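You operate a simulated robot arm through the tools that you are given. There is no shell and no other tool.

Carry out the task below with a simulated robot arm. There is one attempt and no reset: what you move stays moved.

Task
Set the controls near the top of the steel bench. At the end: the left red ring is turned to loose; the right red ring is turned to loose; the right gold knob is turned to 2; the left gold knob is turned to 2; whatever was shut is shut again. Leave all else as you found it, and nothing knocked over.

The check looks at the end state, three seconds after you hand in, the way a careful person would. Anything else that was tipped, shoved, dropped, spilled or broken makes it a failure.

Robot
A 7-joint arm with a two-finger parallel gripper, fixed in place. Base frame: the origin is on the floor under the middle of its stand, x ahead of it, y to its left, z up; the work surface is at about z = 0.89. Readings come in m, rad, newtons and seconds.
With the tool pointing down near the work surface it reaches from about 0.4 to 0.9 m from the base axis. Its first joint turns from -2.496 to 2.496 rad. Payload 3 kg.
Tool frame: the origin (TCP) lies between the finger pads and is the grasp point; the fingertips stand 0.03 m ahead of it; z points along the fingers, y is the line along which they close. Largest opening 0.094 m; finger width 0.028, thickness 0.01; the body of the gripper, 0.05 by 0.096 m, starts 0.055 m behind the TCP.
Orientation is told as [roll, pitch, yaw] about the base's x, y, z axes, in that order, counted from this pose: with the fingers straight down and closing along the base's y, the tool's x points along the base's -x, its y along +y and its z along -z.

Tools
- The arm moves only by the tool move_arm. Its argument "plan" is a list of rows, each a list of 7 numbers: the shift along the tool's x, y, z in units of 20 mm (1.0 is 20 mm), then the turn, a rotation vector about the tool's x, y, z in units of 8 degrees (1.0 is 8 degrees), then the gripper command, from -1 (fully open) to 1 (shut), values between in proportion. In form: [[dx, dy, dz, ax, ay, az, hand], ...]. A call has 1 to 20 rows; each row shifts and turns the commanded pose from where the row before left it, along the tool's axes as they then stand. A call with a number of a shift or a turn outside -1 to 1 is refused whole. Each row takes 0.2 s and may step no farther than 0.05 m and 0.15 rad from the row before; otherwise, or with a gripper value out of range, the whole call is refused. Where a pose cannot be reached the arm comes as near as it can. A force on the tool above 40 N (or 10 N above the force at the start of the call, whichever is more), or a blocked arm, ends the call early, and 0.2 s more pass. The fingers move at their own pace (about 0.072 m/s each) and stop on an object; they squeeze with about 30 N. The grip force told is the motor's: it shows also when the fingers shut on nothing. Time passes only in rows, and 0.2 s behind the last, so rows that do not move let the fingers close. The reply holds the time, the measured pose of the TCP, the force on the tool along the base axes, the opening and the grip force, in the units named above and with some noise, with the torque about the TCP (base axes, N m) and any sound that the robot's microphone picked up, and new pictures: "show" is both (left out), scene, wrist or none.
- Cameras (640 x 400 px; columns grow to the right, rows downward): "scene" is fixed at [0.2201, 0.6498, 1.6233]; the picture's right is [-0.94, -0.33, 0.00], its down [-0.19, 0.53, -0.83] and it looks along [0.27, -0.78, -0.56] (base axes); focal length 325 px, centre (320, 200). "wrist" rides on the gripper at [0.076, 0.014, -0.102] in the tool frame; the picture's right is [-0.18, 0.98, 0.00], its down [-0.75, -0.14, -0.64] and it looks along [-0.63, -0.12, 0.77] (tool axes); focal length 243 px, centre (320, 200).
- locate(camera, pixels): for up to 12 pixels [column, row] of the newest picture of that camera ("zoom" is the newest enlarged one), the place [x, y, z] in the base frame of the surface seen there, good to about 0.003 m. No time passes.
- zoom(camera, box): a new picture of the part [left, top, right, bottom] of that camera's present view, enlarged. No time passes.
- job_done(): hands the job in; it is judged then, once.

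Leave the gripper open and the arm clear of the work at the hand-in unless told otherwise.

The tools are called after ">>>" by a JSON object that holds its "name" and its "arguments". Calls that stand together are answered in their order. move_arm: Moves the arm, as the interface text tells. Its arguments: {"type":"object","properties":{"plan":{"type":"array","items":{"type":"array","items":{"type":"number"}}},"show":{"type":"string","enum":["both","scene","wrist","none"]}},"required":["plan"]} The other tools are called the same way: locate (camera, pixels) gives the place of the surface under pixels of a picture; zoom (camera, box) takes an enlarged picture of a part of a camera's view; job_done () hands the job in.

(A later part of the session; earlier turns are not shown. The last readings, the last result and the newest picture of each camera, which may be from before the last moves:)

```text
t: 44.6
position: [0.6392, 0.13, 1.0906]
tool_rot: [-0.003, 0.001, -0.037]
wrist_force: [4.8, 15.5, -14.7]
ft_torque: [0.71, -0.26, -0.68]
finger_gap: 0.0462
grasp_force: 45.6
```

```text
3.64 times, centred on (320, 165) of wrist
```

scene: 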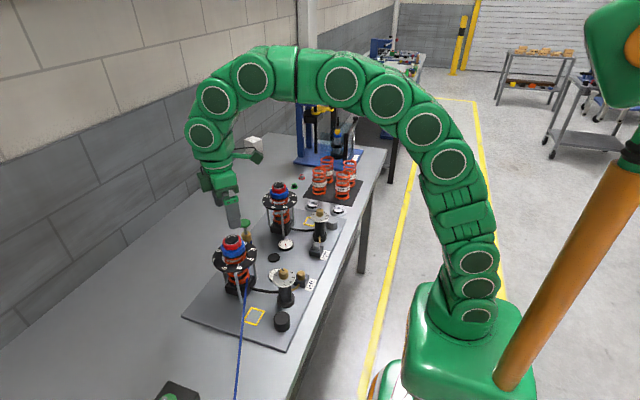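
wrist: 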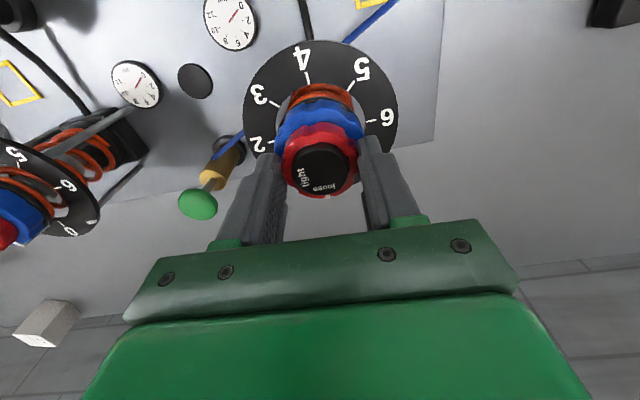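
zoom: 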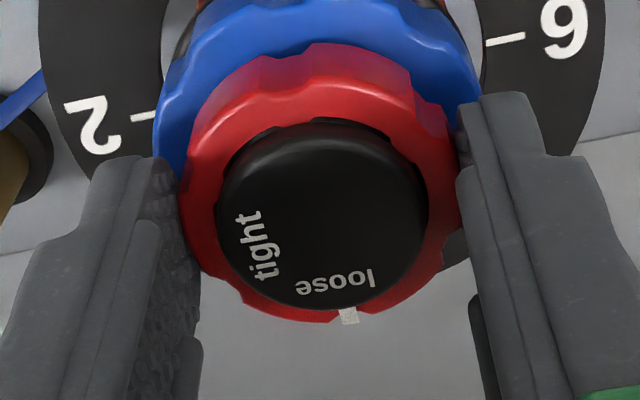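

The torque about z rose to -0.68 N·m at about 90°, so the ring has reached its "loose" stop. I'll release, lift, and verify with the camera above.

>>> {"name": "move_arm", "arguments": {"plan": [[0, 0.02, 0.01, 0, 0, 0.05, 1], [0, 0, 0, 0, 0, 0, 0.0], [0, 0, 0, 0, 0, 0, -0.5], [0, 0, 0, 0, 0, 0, -1], [0, 0, 0, 0, 0, 0, -1], [0, 0, -0.9, 0, 0, 0, -1], [0, 0, -0.9, 0, 0, 0, -1], [0, 0, -0.9, 0, 0, 0, -1], [0, 0, -0.9, 0, 0, 0, -1], [0, 0, -0.9, 0, 0, 0, -1], [-0.7, 0, 0, 0, 0, 0, -1], [-0.7, 0, 0, 0, 0, 0, -1], [-0.7, 0, 0, 0, 0, 0, -1], [-0.6, 0, 0, 0, 0, 0, -1], [0, 0, 0, 0, 0, 0, -1]], "show": "both"}}

>>> {"name": "zoom", "arguments": {"camera": "wrist", "box": [270, 0, 370, 75]}}

>>> {"name": "zoom", "arguments": {"camera": "scene", "box": [210, 220, 265, 275]}}

```text
t: 47.8
position: [0.6924, 0.1272, 1.1825]
tool_rot: [-0.001, 0.002, -0.046]
wrist_force: [0.8, 0.2, 0.0]
ft_torque: [0.0, 0.01, -0.03]
finger_gap: 0.0938
grasp_force: 0.1
```

scene: 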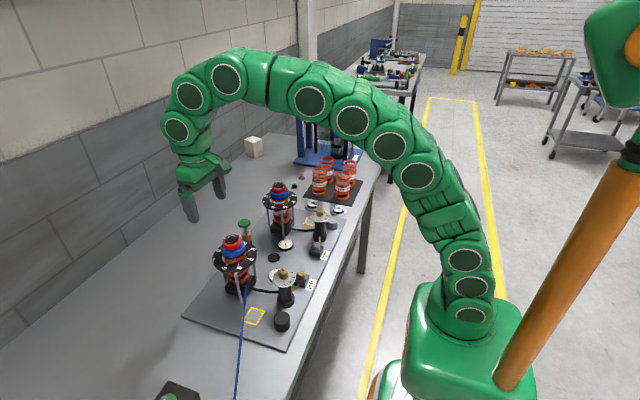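
wrist: 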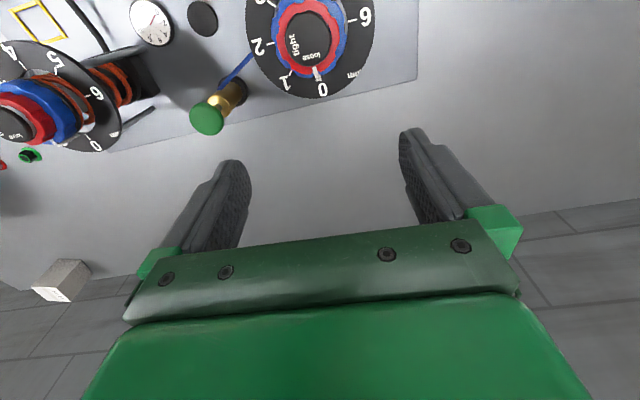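

```text
5.33 times, centred on (320, 38) of wrist
```

zoom: 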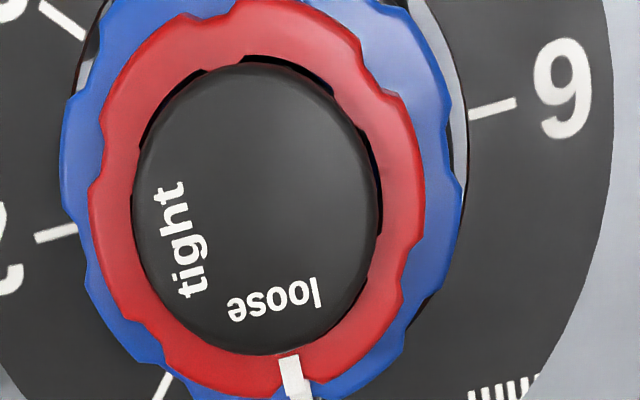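

```text
7.27 times, centred on (238, 248) of scene
```

zoom: 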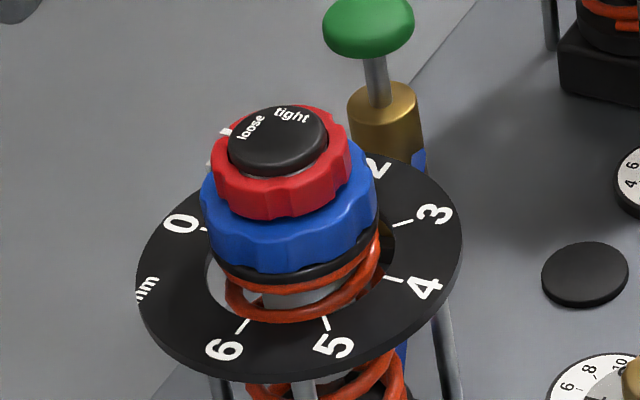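

The left red mark now points at the middle of "loose", and the blue pointer is unchanged near 0. Next is the right stack: I'll move at this safe height to put the camera above it.

>>> {"name": "move_arm", "arguments": {"plan": [[-0.043, -0.961, 0, 0, 0, 0, -1], [-0.043, -0.961, 0, 0, 0, 0, -1], [-0.043, -0.961, 0, 0, 0, 0, -1], [-0.043, -0.961, 0, 0, 0, 0, -1], [-0.043, -0.961, 0, 0, 0, 0, -1], [-0.043, -0.961, 0, 0, 0, 0, -1], [-0.043, -0.961, 0, 0, 0, 0, -1], [-0.043, -0.961, 0, 0, 0, 0, -1], [-0.043, -0.961, 0, 0, 0, 0, -1], [-0.043, -0.961, 0, 0, 0, 0, -1], [-0.043, -0.961, 0, 0, 0, 0, -1], [-0.043, -0.961, 0, 0, 0, 0, -1], [-0.043, -0.961, 0, 0, 0, 0, -1], [-0.043, -0.961, 0, 0, 0, 0, -1], [0, 0, 0, 0, 0, 0, -1]], "show": "both"}}

>>> {"name": "zoom", "arguments": {"camera": "wrist", "box": [270, 0, 370, 75]}}

```text
t: 51.0
position: [0.6948, -0.1406, 1.1827]
tool_rot: [-0.002, 0.0, -0.045]
wrist_force: [0.3, 0.5, -0.9]
ft_torque: [0.01, -0.04, -0.02]
finger_gap: 0.0939
grasp_force: 0.1
```

scene: 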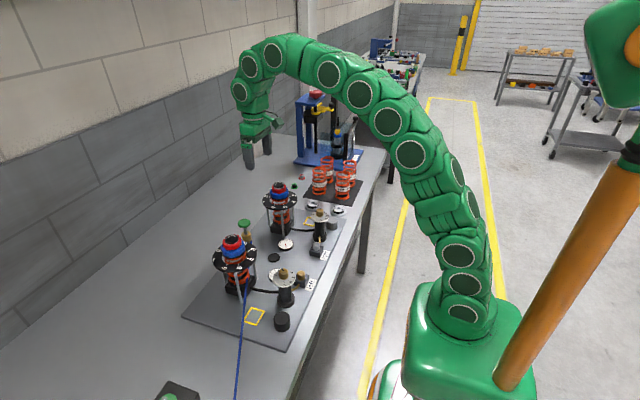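
wrist: 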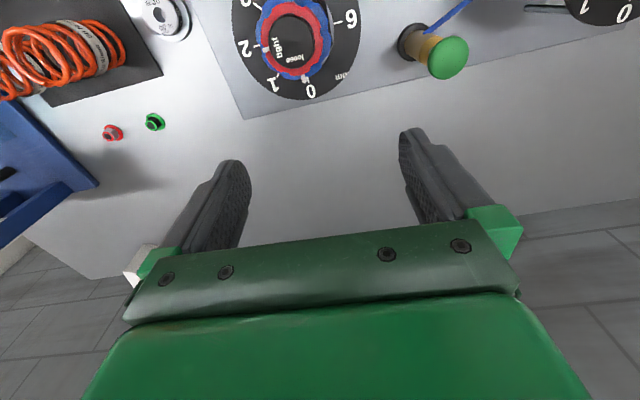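

```text
5.33 times, centred on (320, 38) of wrist
```

zoom: 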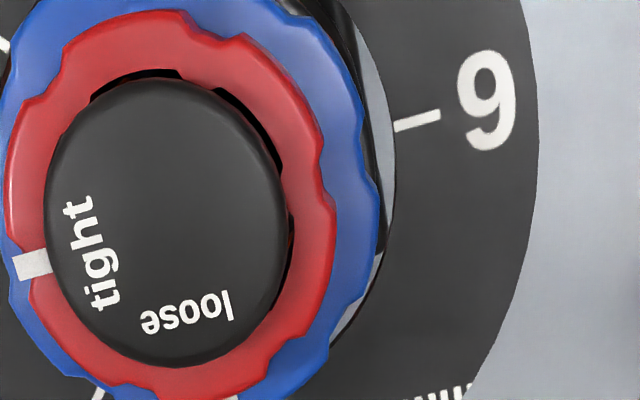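

The right red mark is at "tight", the blue pointer is near 0, and the layout matches the left one. By projection its centre is about (0.639, -0.149). I'll move over it and turn to -38° yaw, which keeps the fingers ≥45° from the blue pointer through a 90° turn.

>>> {"name": "move_arm", "arguments": {"plan": [[0.69, -0.14, 0, 0, 0, 0, -1], [0.69, -0.14, 0, 0, 0, 0, -1], [0.69, -0.14, 0, 0, 0, 0, -1], [0.68, -0.14, 0, 0, 0, 0, -1], [0, 0, 0, 0, 0, 0.89, -1], [0, 0, 0, 0, 0, 0.89, -1], [0, 0, 0, 0, 0, 0.89, -1], [0, 0, 0, 0, 0, 0.89, -1], [0, 0, 0, 0, 0, 0.87, -1], [0, 0, 0, 0, 0, 0, -1]], "show": "both"}}

>>> {"name": "zoom", "arguments": {"camera": "wrist", "box": [280, 65, 360, 145]}}

>>> {"name": "locate", "arguments": {"camera": "zoom", "pixels": [[318, 230], [280, 230], [360, 230], [318, 110], [318, 100], [318, 60], [318, 50]]}}

```text
t: 53.2
position: [0.6385, -0.1509, 1.1817]
tool_rot: [-0.002, 0.0, -0.666]
wrist_force: [1.2, 1.0, 0.2]
ft_torque: [-0.01, 0.03, -0.01]
finger_gap: 0.0938
grasp_force: 0.0
```

scene: 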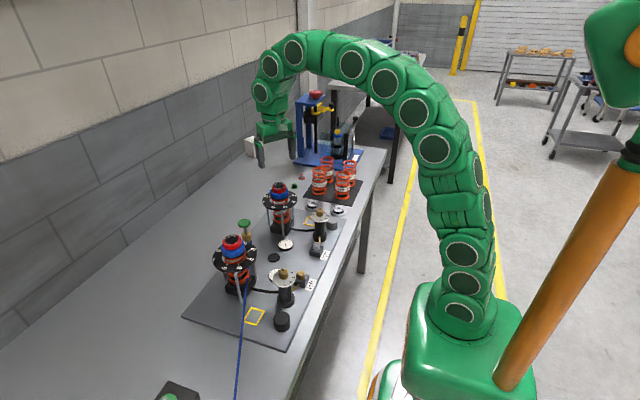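
wrist: 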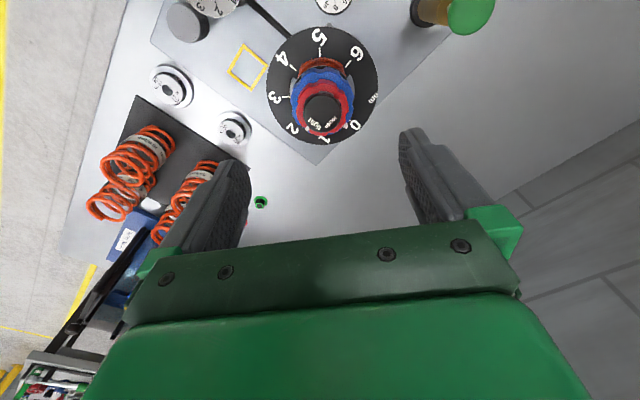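

```text
5.00 times, centred on (320, 105) of wrist
```

zoom: 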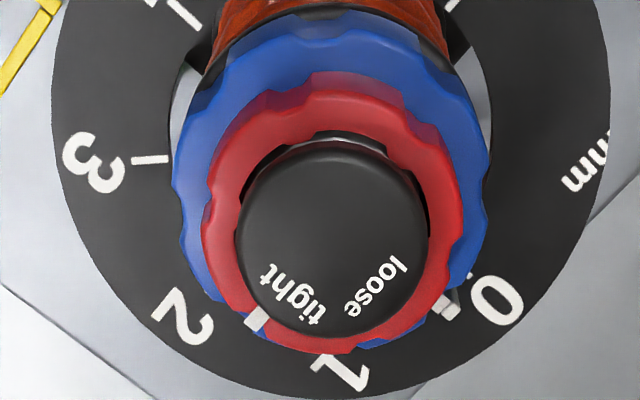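

```text
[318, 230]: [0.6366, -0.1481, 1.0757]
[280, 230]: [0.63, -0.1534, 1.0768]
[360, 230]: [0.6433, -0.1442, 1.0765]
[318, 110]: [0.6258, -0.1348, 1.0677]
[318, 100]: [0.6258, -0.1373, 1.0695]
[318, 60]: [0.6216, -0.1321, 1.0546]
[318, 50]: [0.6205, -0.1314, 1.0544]
```

Heights match the left stack (cap 1.0765, red top 1.068, blue top 1.0545). I'll correct 1.4 mm in tool y and lower to just above the cap.

>>> {"name": "move_arm", "arguments": {"plan": [[-0.02, 0.07, 0, 0, 0, 0, -1], [0, 0, 0.92, 0, 0, 0, -1], [0, 0, 0.92, 0, 0, 0, -1], [0, 0, 0.92, 0, 0, 0, -1], [0, 0, 0.92, 0, 0, 0, -1], [0, 0, 0, 0, 0, 0, -1]], "show": "wrist"}}

>>> {"name": "zoom", "arguments": {"camera": "wrist", "box": [260, 110, 380, 220]}}

```text
t: 54.6
position: [0.6387, -0.1497, 1.1085]
tool_rot: [-0.001, 0.0, -0.664]
wrist_force: [0.8, 0.2, 0.2]
ft_torque: [0.01, -0.01, 0.01]
finger_gap: 0.094
grasp_force: 0.0
```

wrist: 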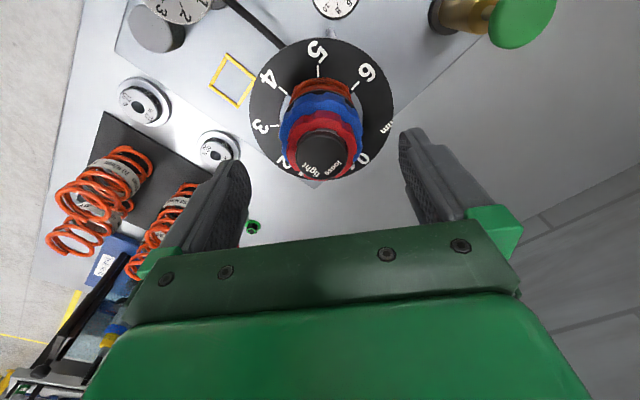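

```text
3.64 times, centred on (320, 165) of wrist
```

zoom: 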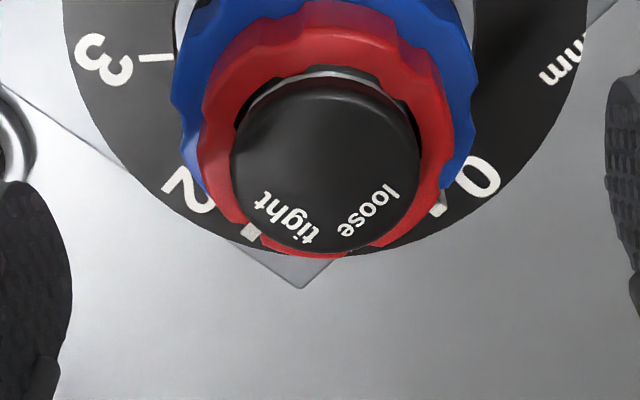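

Slightly right of centre by 0.9 mm. I'll correct that, lower 19 mm, and close on the red ring.

>>> {"name": "move_arm", "arguments": {"plan": [[0, 0.045, 0.5, 0, 0, 0, -1], [0, 0, 0.47, 0, 0, 0, -1], [0, 0, 0, 0, 0, 0, -1], [0, 0, 0, 0, 0, 0, -0.5], [0, 0, 0, 0, 0, 0, -0.1], [0, 0, 0, 0, 0, 0, 0.1], [0, 0, 0, 0, 0, 0, 1], [0, 0, 0, 0, 0, 0, 1]], "show": "both"}}

>>> {"name": "zoom", "arguments": {"camera": "wrist", "box": [260, 110, 380, 220]}}

>>> {"name": "zoom", "arguments": {"camera": "scene", "box": [245, 155, 315, 225]}}

```text
t: 56.4
position: [0.6376, -0.1473, 1.0894]
tool_rot: [-0.003, 0.0, -0.664]
wrist_force: [-4.5, -1.2, -0.5]
ft_torque: [0.24, -0.13, -0.03]
finger_gap: 0.0461
grasp_force: 45.1
```

scene: 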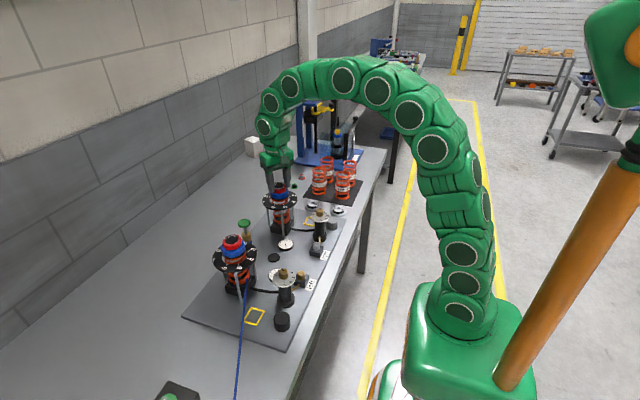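
wrist: 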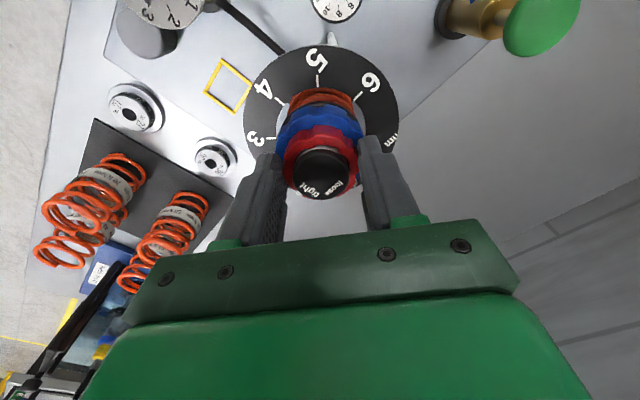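

```text
3.64 times, centred on (320, 165) of wrist
```

zoom: 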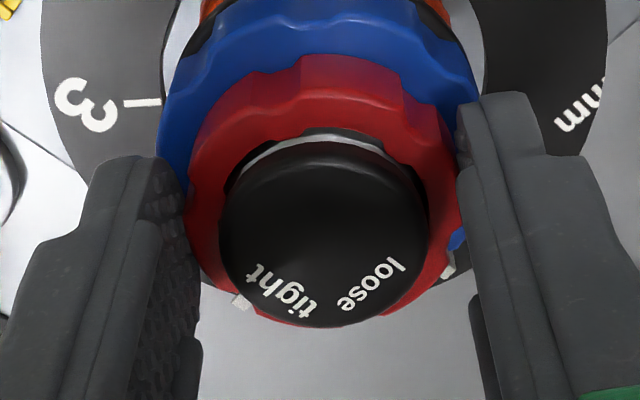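

```text
5.71 times, centred on (280, 190) of scene
```

zoom: 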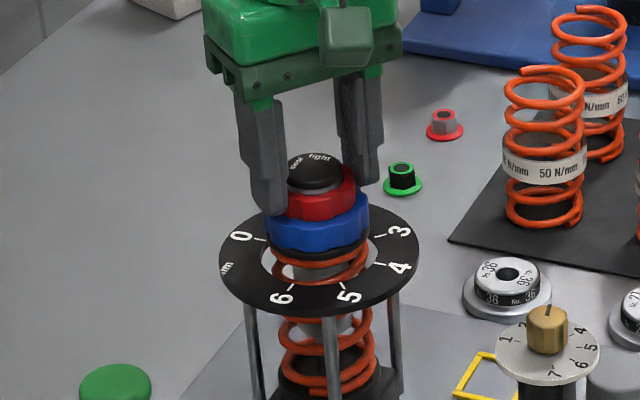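

Clean centred grip. I'll turn counter-clockwise in steps and watch the forces.

>>> {"name": "move_arm", "arguments": {"plan": [[0, 0, 0, 0, 0, -0.5, 1], [0, 0, 0, 0, 0, -0.5, 1], [0, 0, 0, 0, 0, -0.5, 1]], "show": "none"}}

```text
t: 57.2
position: [0.6378, -0.1489, 1.0879]
tool_rot: [-0.006, 0.002, -0.454]
wrist_force: [-29.5, -9.0, 0.0]
ft_torque: [-0.25, 0.71, -0.06]
finger_gap: 0.0463
grasp_force: 44.5
```

>>> {"name": "move_arm", "arguments": {"plan": [[0.05, -0.05, 0, 0, 0, 0, 1], [0, 0, 0, 0, 0, -0.5, 1], [0, 0, 0, 0, 0, -0.5, 1], [0, 0, 0, 0, 0, -0.5, 1]], "show": "none"}}

```text
t: 58.2
position: [0.6367, -0.1489, 1.0887]
tool_rot: [-0.001, 0.0, -0.246]
wrist_force: [-6.8, -18.1, -1.1]
ft_torque: [-0.06, -0.26, -0.03]
finger_gap: 0.046
grasp_force: 45.0
```

>>> {"name": "move_arm", "arguments": {"plan": [[0.01, -0.05, 0, 0, 0, 0, 1], [0, 0, 0, 0, 0, -0.5, 1], [0, 0, 0, 0, 0, -0.5, 1], [0, 0, 0, 0, 0, -0.5, 1]], "show": "wrist"}}

>>> {"name": "zoom", "arguments": {"camera": "wrist", "box": [260, 110, 380, 220]}}

```text
t: 59.2
position: [0.6381, -0.1502, 1.0893]
tool_rot: [-0.002, 0.001, -0.035]
wrist_force: [-2.1, -10.0, 6.9]
ft_torque: [0.12, -0.55, -0.04]
finger_gap: 0.0461
grasp_force: 45.2
```

wrist: 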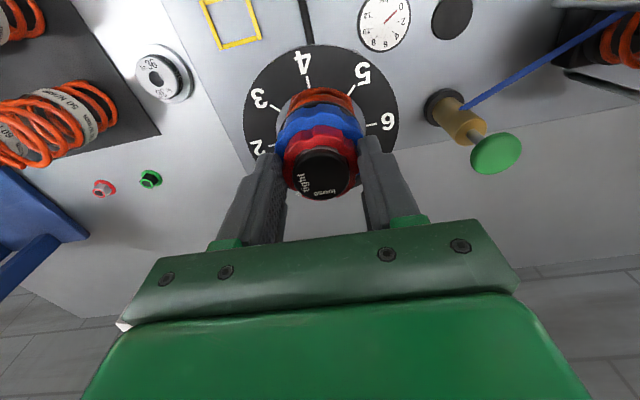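

```text
3.64 times, centred on (320, 165) of wrist
```

zoom: 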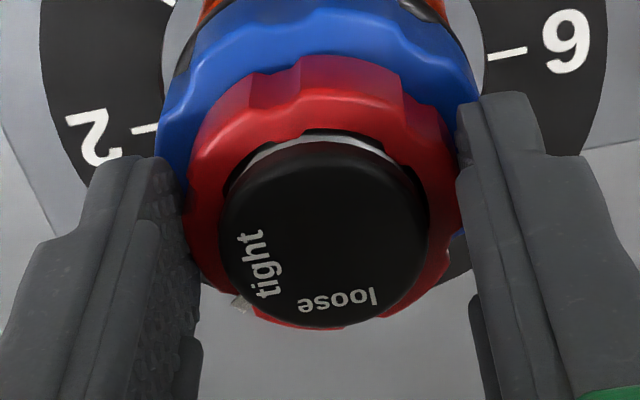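

36° turned, red moving with the fingers. Continuing.

>>> {"name": "move_arm", "arguments": {"plan": [[0, -0.025, 0, 0, 0, 0, 1], [0, 0, 0, 0, 0, -0.5, 1], [0, 0, 0, 0, 0, -0.5, 1], [0, 0, 0, 0, 0, -0.5, 1]], "show": "none"}}

```text
t: 60.2
position: [0.6377, -0.1496, 1.0878]
tool_rot: [-0.003, 0.001, 0.175]
wrist_force: [-6.0, -3.1, 21.0]
ft_torque: [-0.05, 0.59, 0.0]
finger_gap: 0.0461
grasp_force: 45.0
```

>>> {"name": "move_arm", "arguments": {"plan": [[0, 0, -0.02, 0, 0, 0, 1], [0, 0, 0, 0, 0, -0.5, 1], [0, 0, 0, 0, 0, -0.5, 1], [0, 0, 0, 0, 0, -0.5, 1]], "show": "none"}}

```text
t: 61.2
position: [0.637, -0.1513, 1.0886]
tool_rot: [-0.002, 0.003, 0.383]
wrist_force: [-11.9, -17.6, -0.2]
ft_torque: [0.12, 0.13, -0.04]
finger_gap: 0.046
grasp_force: 44.9
```

60° turned. Continuing.

>>> {"name": "move_arm", "arguments": {"plan": [[0.035, -0.025, 0, 0, 0, 0, 1], [0, 0, 0, 0, 0, -0.5, 1], [0, 0, 0, 0, 0, -0.5, 1], [0, 0, 0, 0, 0, -0.5, 1]], "show": "none"}}

```text
t: 62.2
position: [0.6387, -0.1522, 1.09]
tool_rot: [0.001, 0.003, 0.594]
wrist_force: [15.4, -12.8, -28.2]
ft_torque: [0.0, -0.19, -0.06]
finger_gap: 0.0464
grasp_force: 45.0
```

>>> {"name": "move_arm", "arguments": {"plan": [[-0.01, -0.04, 0.03, 0, 0, 0, 1], [0, 0, 0, 0, 0, -0.5, 1], [0, 0, 0, 0, 0, -0.5, 1], [0, 0, 0, 0, 0, -0.4, 1]], "show": "wrist"}}

>>> {"name": "zoom", "arguments": {"camera": "wrist", "box": [260, 110, 380, 220]}}

```text
t: 63.2
position: [0.6379, -0.1511, 1.0888]
tool_rot: [0.0, 0.003, 0.789]
wrist_force: [3.8, -7.3, -8.7]
ft_torque: [-0.12, 0.38, 0.01]
finger_gap: 0.046
grasp_force: 44.9
```

wrist: 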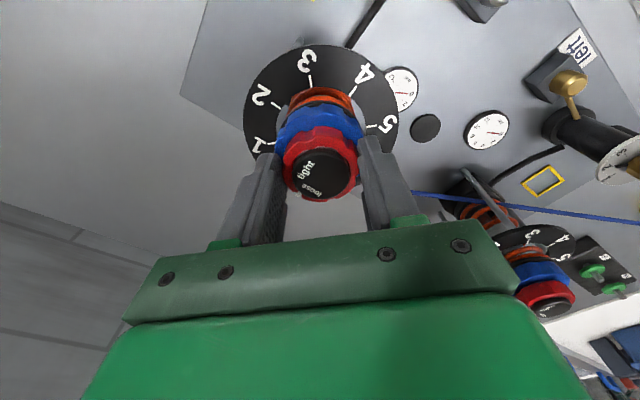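

```text
3.64 times, centred on (320, 165) of wrist
```

zoom: 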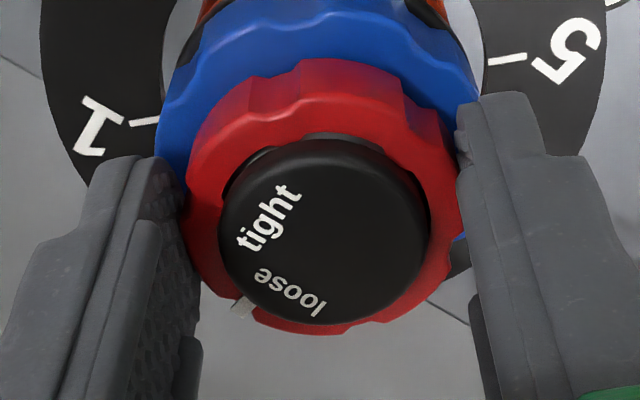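

83° turned. I'll do the last ~6.5° gently and watch for the stop torque.

>>> {"name": "move_arm", "arguments": {"plan": [[0, -0.01, 0, 0, 0, -0.3, 1], [0, 0, 0, 0, 0, -0.25, 1], [0, 0, 0, 0, 0, -0.25, 1], [0, 0, 0, 0, 0, 0, 1]], "show": "wrist"}}

>>> {"name": "zoom", "arguments": {"camera": "wrist", "box": [260, 110, 380, 220]}}

```text
t: 64.2
position: [0.6383, -0.1522, 1.0884]
tool_rot: [-0.001, 0.003, 0.901]
wrist_force: [19.4, -0.8, -1.5]
ft_torque: [0.27, -0.51, -0.05]
finger_gap: 0.0461
grasp_force: 45.4
```

wrist: 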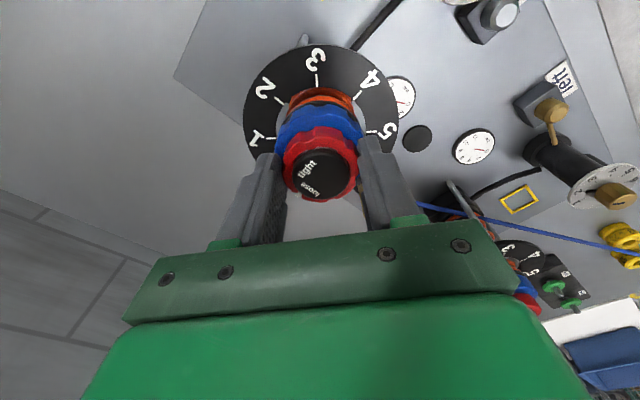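

```text
3.64 times, centred on (320, 165) of wrist
```

zoom: 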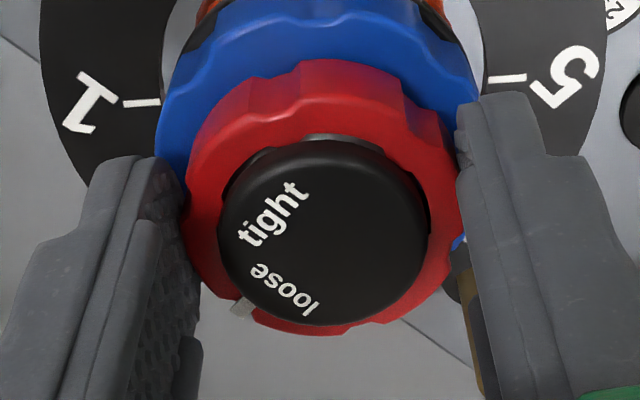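

89.7° turned and no stop yet. One small 2° step more, then release and inspect.

>>> {"name": "move_arm", "arguments": {"plan": [[-0.02, -0.02, 0, 0, 0, -0.15, 1], [0, 0, 0, 0, 0, -0.1, 1], [0, 0, 0, 0, 0, 0, 1]], "show": "none"}}

```text
t: 65.0
position: [0.6377, -0.1531, 1.0884]
tool_rot: [-0.001, 0.003, 0.935]
wrist_force: [2.0, 3.4, 7.6]
ft_torque: [0.12, -0.45, -0.53]
finger_gap: 0.046
grasp_force: 45.0
```

The torque about z is -0.53 N·m, so it is at the "loose" stop. Releasing, lifting, and moving the camera over it to check.

>>> {"name": "move_arm", "arguments": {"plan": [[0, 0, 0, 0, 0, 0.08, 1], [0, 0, 0, 0, 0, 0, 0.0], [0, 0, 0, 0, 0, 0, -0.5], [0, 0, 0, 0, 0, 0, -1], [0, 0, 0, 0, 0, 0, -1], [0, 0, -0.9, 0, 0, 0, -1], [0, 0, -0.9, 0, 0, 0, -1], [0, 0, -0.9, 0, 0, 0, -1], [0, 0, -0.9, 0, 0, 0, -1], [0, 0, -0.9, 0, 0, 0, -1], [-0.7, 0, 0, 0, 0, 0, -1], [-0.7, 0, 0, 0, 0, 0, -1], [-0.7, 0, 0, 0, 0, 0, -1], [-0.6, 0, 0, 0, 0, 0, -1], [0, 0, 0, 0, 0, 0, -1]], "show": "both"}}

>>> {"name": "zoom", "arguments": {"camera": "wrist", "box": [270, 0, 370, 75]}}

>>> {"name": "zoom", "arguments": {"camera": "scene", "box": [260, 170, 300, 215]}}

```text
t: 68.2
position: [0.6707, -0.1079, 1.1775]
tool_rot: [0.0, 0.0, 0.926]
wrist_force: [-0.1, 0.2, 0.6]
ft_torque: [0.02, -0.02, 0.0]
finger_gap: 0.0941
grasp_force: 0.0
```

scene: 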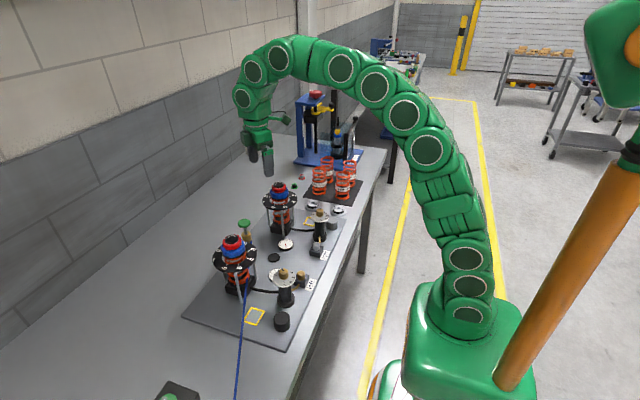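
wrist: 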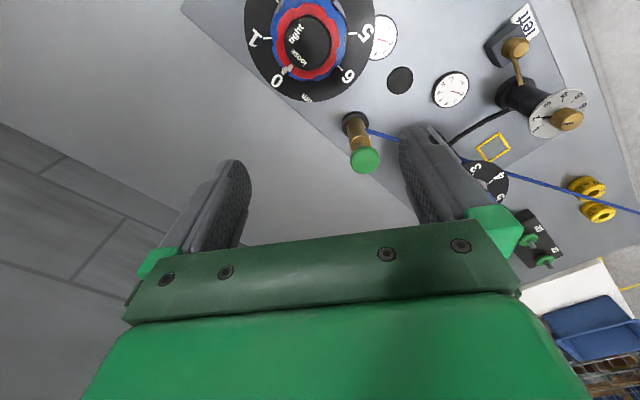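

```text
5.33 times, centred on (320, 38) of wrist
```

zoom: 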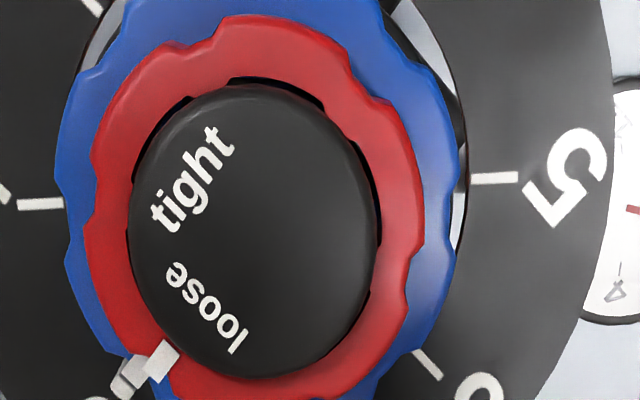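

```text
8.89 times, centred on (280, 192) of scene
```

zoom: 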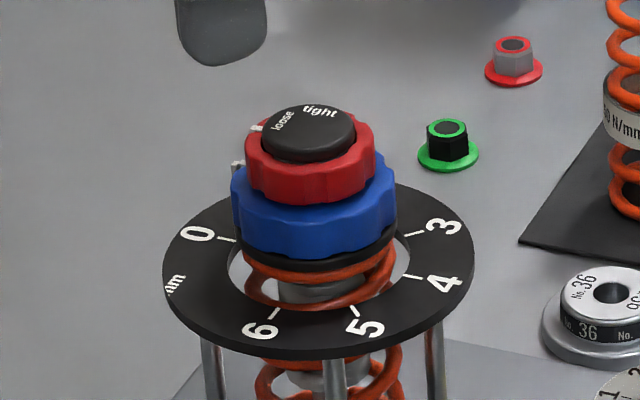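

The right red mark is aligned with "loose" (within about 3°), and its blue pointer is unchanged. Last is the right gold knob: I'll turn to -20° yaw and move so the camera sits over the right dial.

>>> {"name": "move_arm", "arguments": {"plan": [[0, 0, 0, 0, 0, 0.913, -1], [0, 0, 0, 0, 0, 0.913, -1], [0, 0, 0, 0, 0, 0.913, -1], [0, 0, 0, 0, 0, 0.913, -1], [0, 0, 0, 0, 0, 0.913, -1], [0, 0, 0, 0, 0, 0.913, -1], [0, 0, 0, 0, 0, 0.913, -1], [0, 0, 0, 0, 0, 0.913, -1], [0, 0, 0, 0, 0, 0.913, -1], [0, 0, 0, 0, 0, 0.913, -1], [0.585, -0.685, 0, 0, 0, 0, -1], [0.585, -0.685, 0, 0, 0, 0, -1], [0.585, -0.685, 0, 0, 0, 0, -1], [0.585, -0.685, 0, 0, 0, 0, -1], [0.585, -0.685, 0, 0, 0, 0, -1], [0.585, -0.685, 0, 0, 0, 0, -1], [0.585, -0.685, 0, 0, 0, 0, -1], [0, 0, 0, 0, 0, 0, -1]], "show": "both"}}

>>> {"name": "zoom", "arguments": {"camera": "wrist", "box": [280, 0, 360, 60]}}

```text
t: 72.0
position: [0.5628, -0.169, 1.1776]
tool_rot: [0.0, 0.001, -0.35]
wrist_force: [0.2, -1.1, 0.2]
ft_torque: [-0.04, 0.01, 0.01]
finger_gap: 0.0938
grasp_force: 0.0
```

scene: 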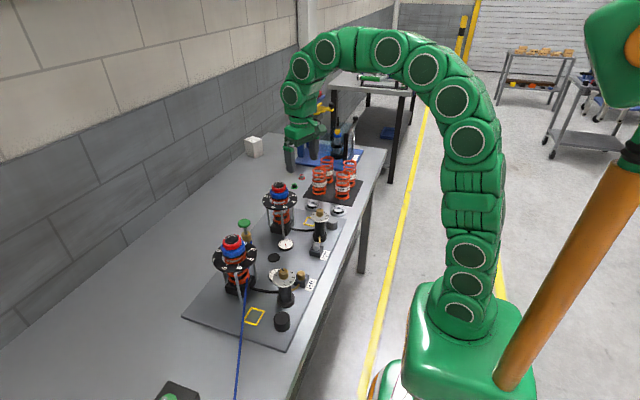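
wrist: 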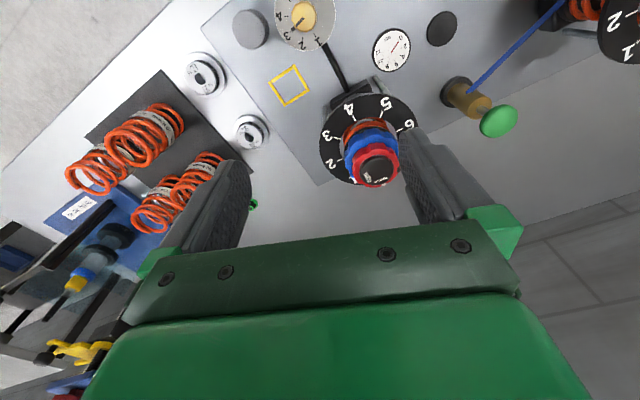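

```text
6.67 times, centred on (320, 30) of wrist
```

zoom: 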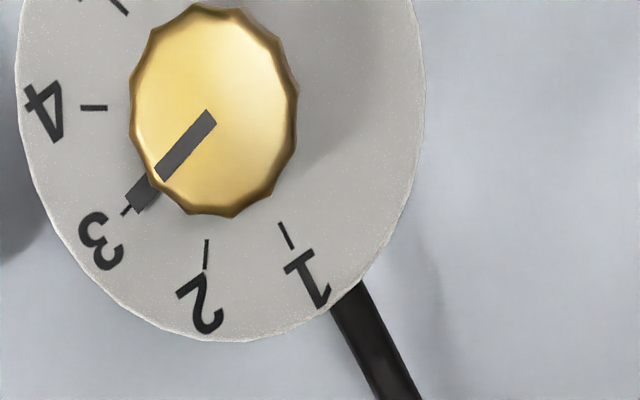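

The right knob points at 3, and its centre computes to about (0.501, -0.150). I'll move over it and lower to z 1.08 with the fingers half closed.

>>> {"name": "move_arm", "arguments": {"plan": [[0.81, -0.04, 0, 0, 0, 0, -0.6], [0.81, -0.04, 0, 0, 0, 0, -0.2], [0.81, -0.04, 0, 0, 0, 0, -0.2], [0.8, -0.04, 0, 0, 0, 0, -0.2], [0, 0, 0.976, 0, 0, 0, -0.2], [0, 0, 0.976, 0, 0, 0, -0.2], [0, 0, 0.976, 0, 0, 0, -0.2], [0, 0, 0.976, 0, 0, 0, -0.2], [0, 0, 0.976, 0, 0, 0, -0.2], [0, 0, 0, 0, 0, 0, -0.2]], "show": "both"}}

>>> {"name": "zoom", "arguments": {"camera": "wrist", "box": [275, 70, 365, 155]}}

```text
t: 74.2
position: [0.4996, -0.1544, 1.0802]
tool_rot: [-0.002, 0.001, -0.351]
wrist_force: [-0.2, -0.7, 0.4]
ft_torque: [-0.02, 0.01, -0.02]
finger_gap: 0.0562
grasp_force: 0.0
```

scene: 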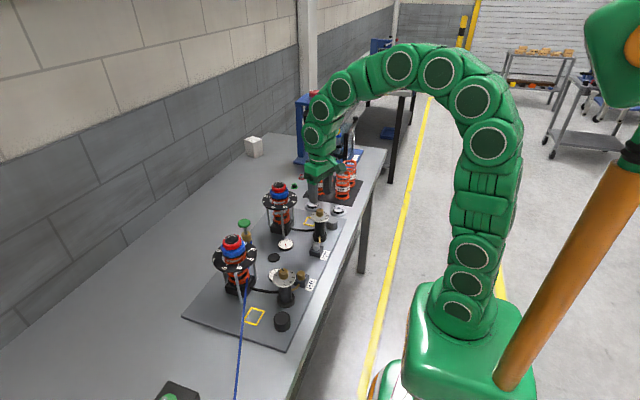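
wrist: 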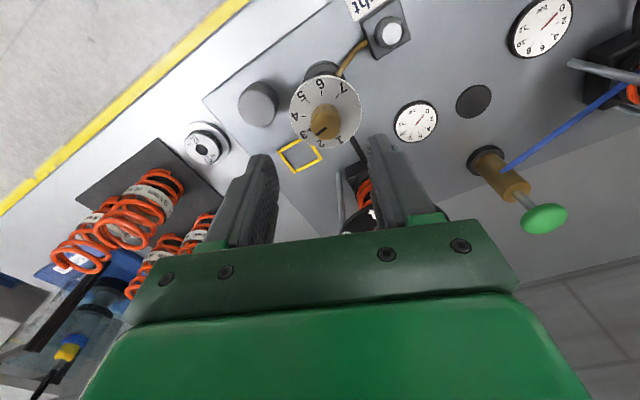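

```text
4.71 times, centred on (320, 112) of wrist
```

zoom: 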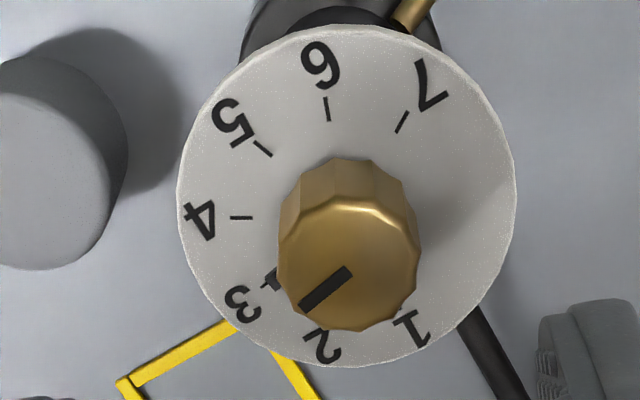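

The knob is about 4.4 mm off in tool +y and 2 mm in tool +x. I'll correct, lower to a TCP z of about 1.0185, and check.

>>> {"name": "move_arm", "arguments": {"plan": [[0.1, 0.22, 0, 0, 0, 0, -0.2], [0, 0, 0.77, 0, 0, 0, -0.2], [0, 0, 0.77, 0, 0, 0, -0.2], [0, 0, 0.77, 0, 0, 0, -0.2], [0, 0, 0.77, 0, 0, 0, -0.2], [0, 0, 0, 0, 0, 0, -0.2]], "show": "both"}}

>>> {"name": "zoom", "arguments": {"camera": "wrist", "box": [240, 100, 400, 220]}}

>>> {"name": "zoom", "arguments": {"camera": "scene", "box": [285, 170, 355, 250]}}

```text
t: 75.6
position: [0.4998, -0.1464, 1.0188]
tool_rot: [-0.001, 0.0, -0.351]
wrist_force: [0.8, 0.4, 0.6]
ft_torque: [-0.04, -0.02, -0.01]
finger_gap: 0.0562
grasp_force: 0.0
```

scene: 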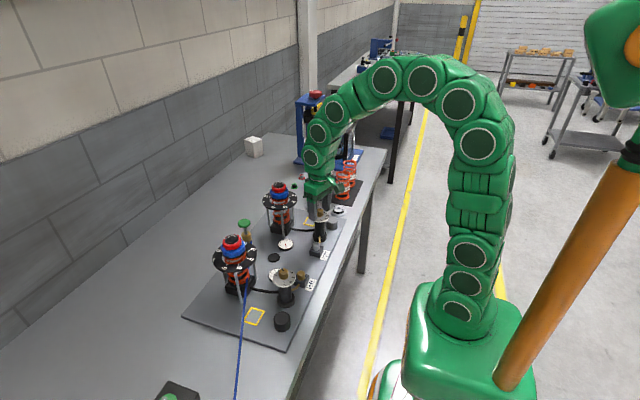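
wrist: 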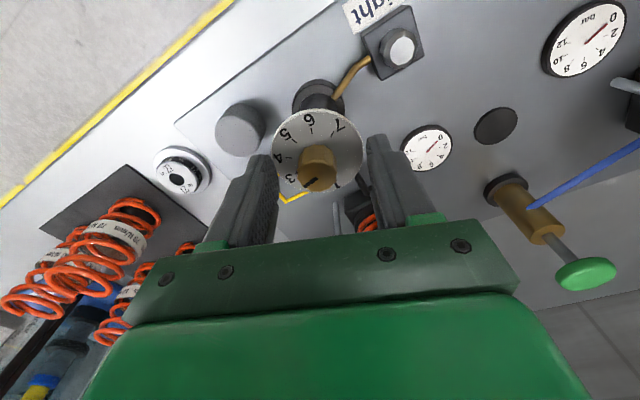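

```text
3.33 times, centred on (320, 160) of wrist
```

zoom: 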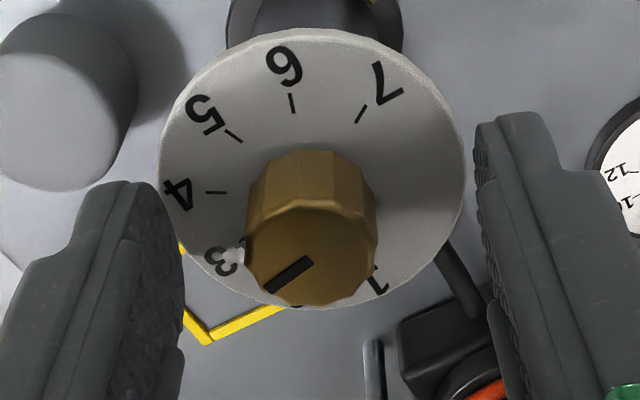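

```text
5.00 times, centred on (320, 210) of scene
```

zoom: 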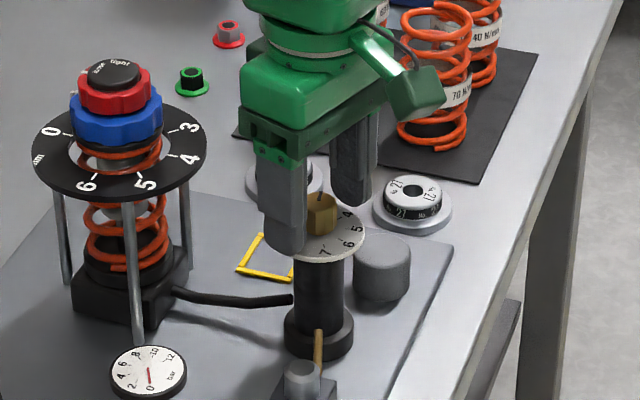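

The knob is 1.3 mm left of the tool axis. I'll correct and close on it.

>>> {"name": "move_arm", "arguments": {"plan": [[0, -0.06, 0, 0, 0, 0, -0.2], [0, 0, 0, 0, 0, 0, 0.2], [0, 0, 0, 0, 0, 0, 0.5], [0, 0, 0, 0, 0, 0, 1], [0, 0, 0, 0, 0, 0, 1], [0, 0, 0, 0, 0, 0, 1]], "show": "wrist"}}

>>> {"name": "zoom", "arguments": {"camera": "wrist", "box": [240, 100, 400, 220]}}

```text
t: 77.0
position: [0.499, -0.1482, 1.0192]
tool_rot: [-0.003, 0.001, -0.351]
wrist_force: [-14.1, -28.4, -0.1]
ft_torque: [-0.55, 0.2, -0.07]
finger_gap: 0.0234
grasp_force: 45.0
```

wrist: 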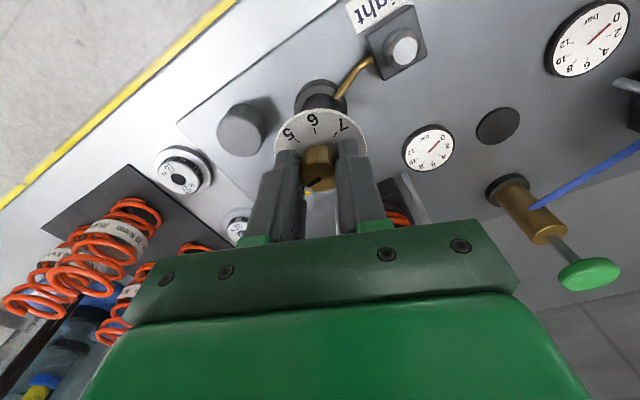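

```text
3.33 times, centred on (320, 160) of wrist
```

zoom: 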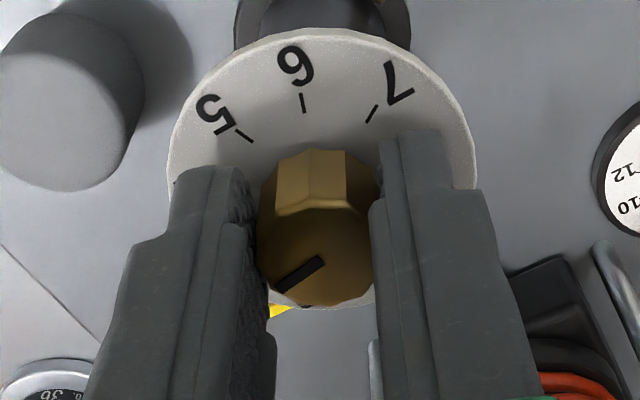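

Gripped, with about -31 N along tool y. I'll relieve by shifting −1.4 mm, then begin the 40° counter-clockwise turn.

>>> {"name": "move_arm", "arguments": {"plan": [[0, -0.065, 0, 0, 0, 0, 1], [0, 0, 0, 0, 0, 0, 1]], "show": "none"}}

>>> {"name": "move_arm", "arguments": {"plan": [[0, 0, 0, 0, 0, -0.5, 1], [0, 0, 0, 0, 0, -0.5, 1], [0, 0, 0, 0, 0, -0.5, 1]], "show": "none"}}

```text
t: 77.6
position: [0.4988, -0.1494, 1.0186]
tool_rot: [-0.003, 0.002, -0.352]
wrist_force: [-13.8, -17.3, -3.8]
ft_torque: [-0.39, -0.24, -0.06]
finger_gap: 0.0232
grasp_force: 44.5
```

```text
t: 78.6
position: [0.4988, -0.1496, 1.0192]
tool_rot: [-0.003, 0.002, -0.139]
wrist_force: [0.3, -6.6, 7.6]
ft_torque: [0.02, 0.19, -0.03]
finger_gap: 0.0232
grasp_force: 44.7
stopped in row 3: the force on the tool passed its limit at 40 N (the readings are from after the stop); the commanded pose is now the measured one
```

The side force stopped that step at 12°, and the command has re-zeroed there. Continuing gently.

>>> {"name": "move_arm", "arguments": {"plan": [[0, 0, 0, 0, 0, -0.5, 1], [0, 0, 0, 0, 0, -0.5, 1]], "show": "none"}}

```text
t: 79.2
position: [0.4984, -0.1496, 1.019]
tool_rot: [-0.001, 0.004, 0.0]
wrist_force: [1.4, -4.8, -7.1]
ft_torque: [0.13, -1.03, -0.03]
finger_gap: 0.0233
grasp_force: 44.8
```

>>> {"name": "move_arm", "arguments": {"plan": [[0, -0.01, 0, 0, 0, -0.5, 1], [0, 0, 0, 0, 0, -0.5, 1]], "show": "wrist"}}

>>> {"name": "zoom", "arguments": {"camera": "wrist", "box": [240, 100, 400, 220]}}

```text
t: 79.8
position: [0.4996, -0.1518, 1.0185]
tool_rot: [-0.004, 0.003, 0.139]
wrist_force: [-11.9, -17.6, 20.7]
ft_torque: [-0.13, 0.24, -0.03]
finger_gap: 0.0234
grasp_force: 45.1
```

wrist: 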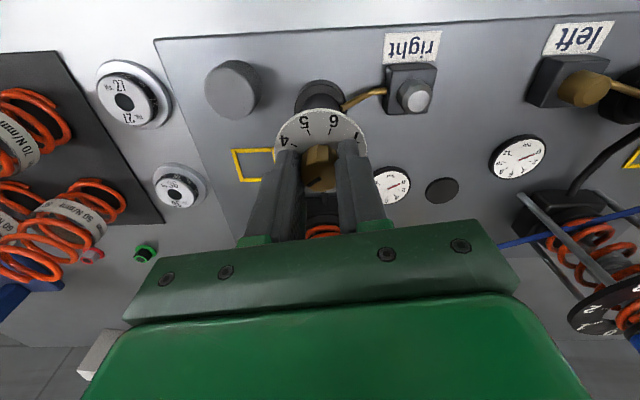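

```text
3.33 times, centred on (320, 160) of wrist
```

zoom: 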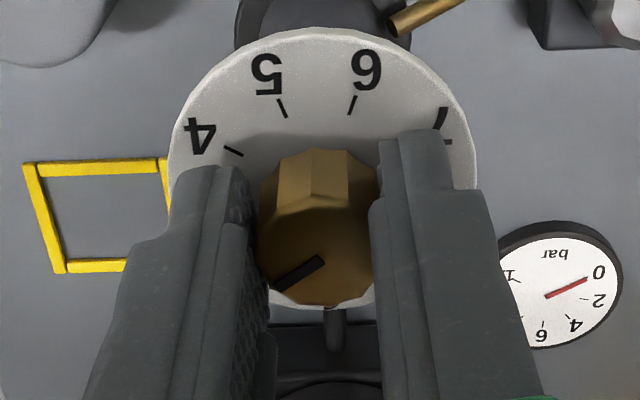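

28° turned, 12° to go.

>>> {"name": "move_arm", "arguments": {"plan": [[0.03, -0.035, -0.03, 0, 0, -0.4, 1], [0, 0, 0, 0, 0, -0.4, 1], [0, 0, 0, 0, 0, -0.35, 1], [0, 0, 0, 0, 0, 0, 1]], "show": "none"}}

```text
t: 80.8
position: [0.4987, -0.1487, 1.0195]
tool_rot: [-0.005, 0.003, 0.299]
wrist_force: [13.4, -29.7, 6.1]
ft_torque: [-0.64, 0.04, -0.04]
finger_gap: 0.0232
grasp_force: 45.3
```

37° turned. Relieve the side force and turn the last ~2.5°.

>>> {"name": "move_arm", "arguments": {"plan": [[0, -0.065, 0, 0, 0, 0, 1], [0, 0, 0, 0, 0, -0.33, 1], [0, 0, 0, 0, 0, 0, 1]], "show": "none"}}

```text
t: 81.6
position: [0.4985, -0.1504, 1.0199]
tool_rot: [-0.001, 0.004, 0.345]
wrist_force: [19.3, 3.5, -16.7]
ft_torque: [0.37, -0.92, 0.03]
finger_gap: 0.0233
grasp_force: 44.5
```

39.9° turned. I'll release, lift, and check the pointer.

>>> {"name": "move_arm", "arguments": {"plan": [[-0.03, -0.01, 0.02, 0, 0, 0, 1], [0, 0, 0, 0, 0, 0, 0.4], [0, 0, 0, 0, 0, 0, 0.2], [0, 0, 0, 0, 0, 0, -0.2], [0, 0, 0, 0, 0, 0, -0.2], [0, 0, -0.7, 0, 0, 0, -0.2], [0, 0, -0.8, 0, 0, 0, -0.2], [0, 0, -0.8, 0, 0, 0, -0.2], [0, 0, -0.8, 0, 0, 0, -0.2], [0, 0, 0, 0, 0, 0, -0.2]], "show": "both"}}

>>> {"name": "zoom", "arguments": {"camera": "wrist", "box": [275, 70, 365, 155]}}

>>> {"name": "zoom", "arguments": {"camera": "wrist", "box": [285, 105, 325, 135]}}

```text
t: 83.8
position: [0.4987, -0.1513, 1.0805]
tool_rot: [-0.002, 0.006, 0.347]
wrist_force: [-0.2, 0.0, 0.8]
ft_torque: [-0.02, -0.01, -0.02]
finger_gap: 0.0565
grasp_force: 0.0
```

scene: 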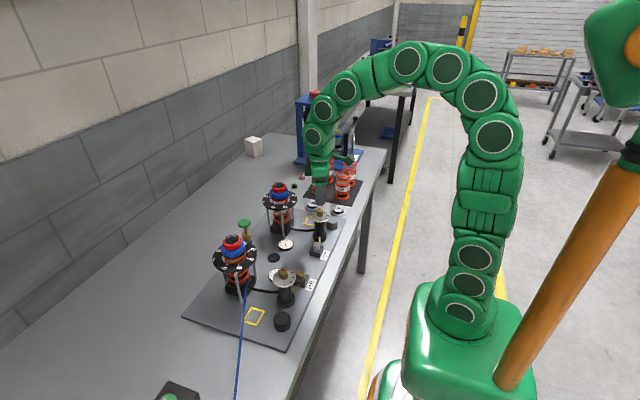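
wrist: 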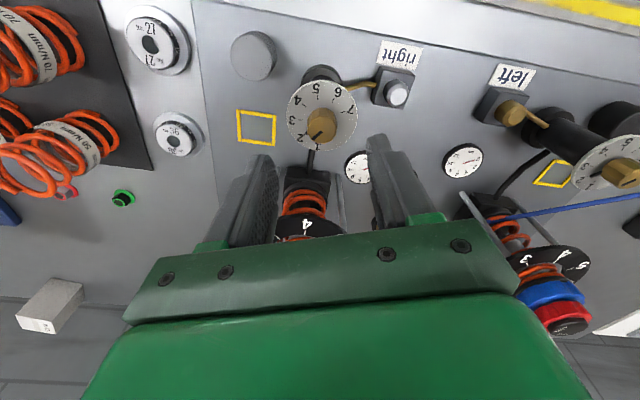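

```text
4.71 times, centred on (320, 112) of wrist
```

zoom: 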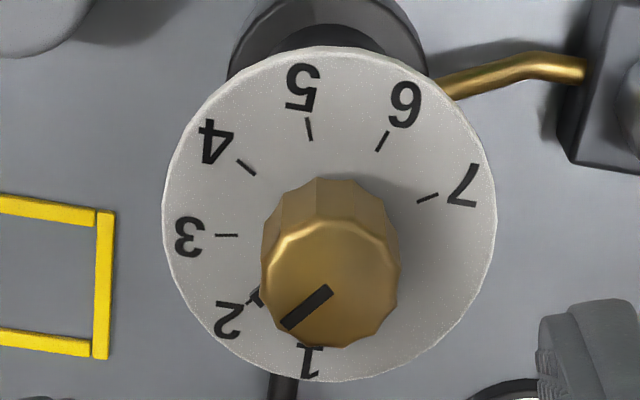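

```text
13.33 times, centred on (305, 120) of wrist
```

zoom: 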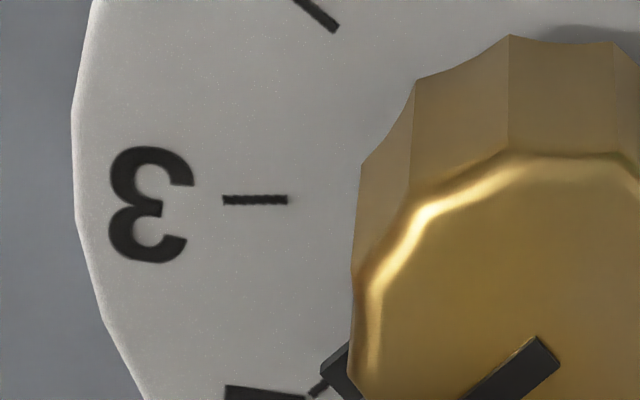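

>>> {"name": "zoom", "arguments": {"camera": "wrist", "box": [290, 118, 320, 140]}}

>>> {"name": "zoom", "arguments": {"camera": "scene", "box": [300, 195, 340, 235]}}

```text
16.00 times, centred on (305, 129) of wrist
```

zoom: 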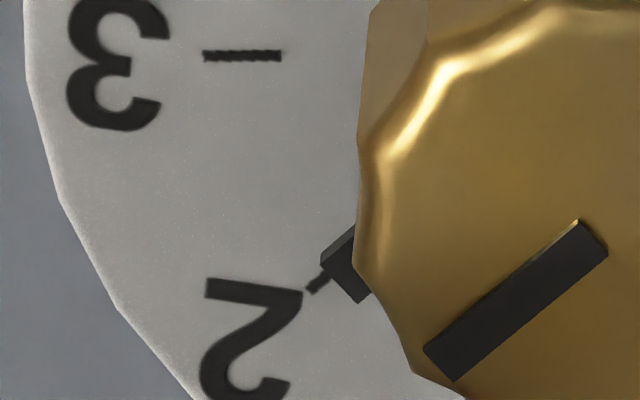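

```text
10.00 times, centred on (320, 215) of scene
```

zoom: 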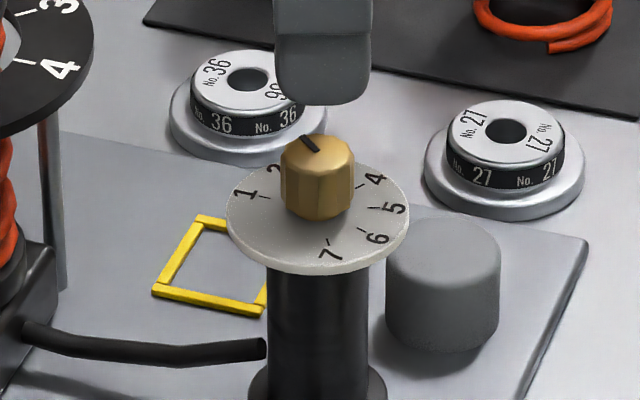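

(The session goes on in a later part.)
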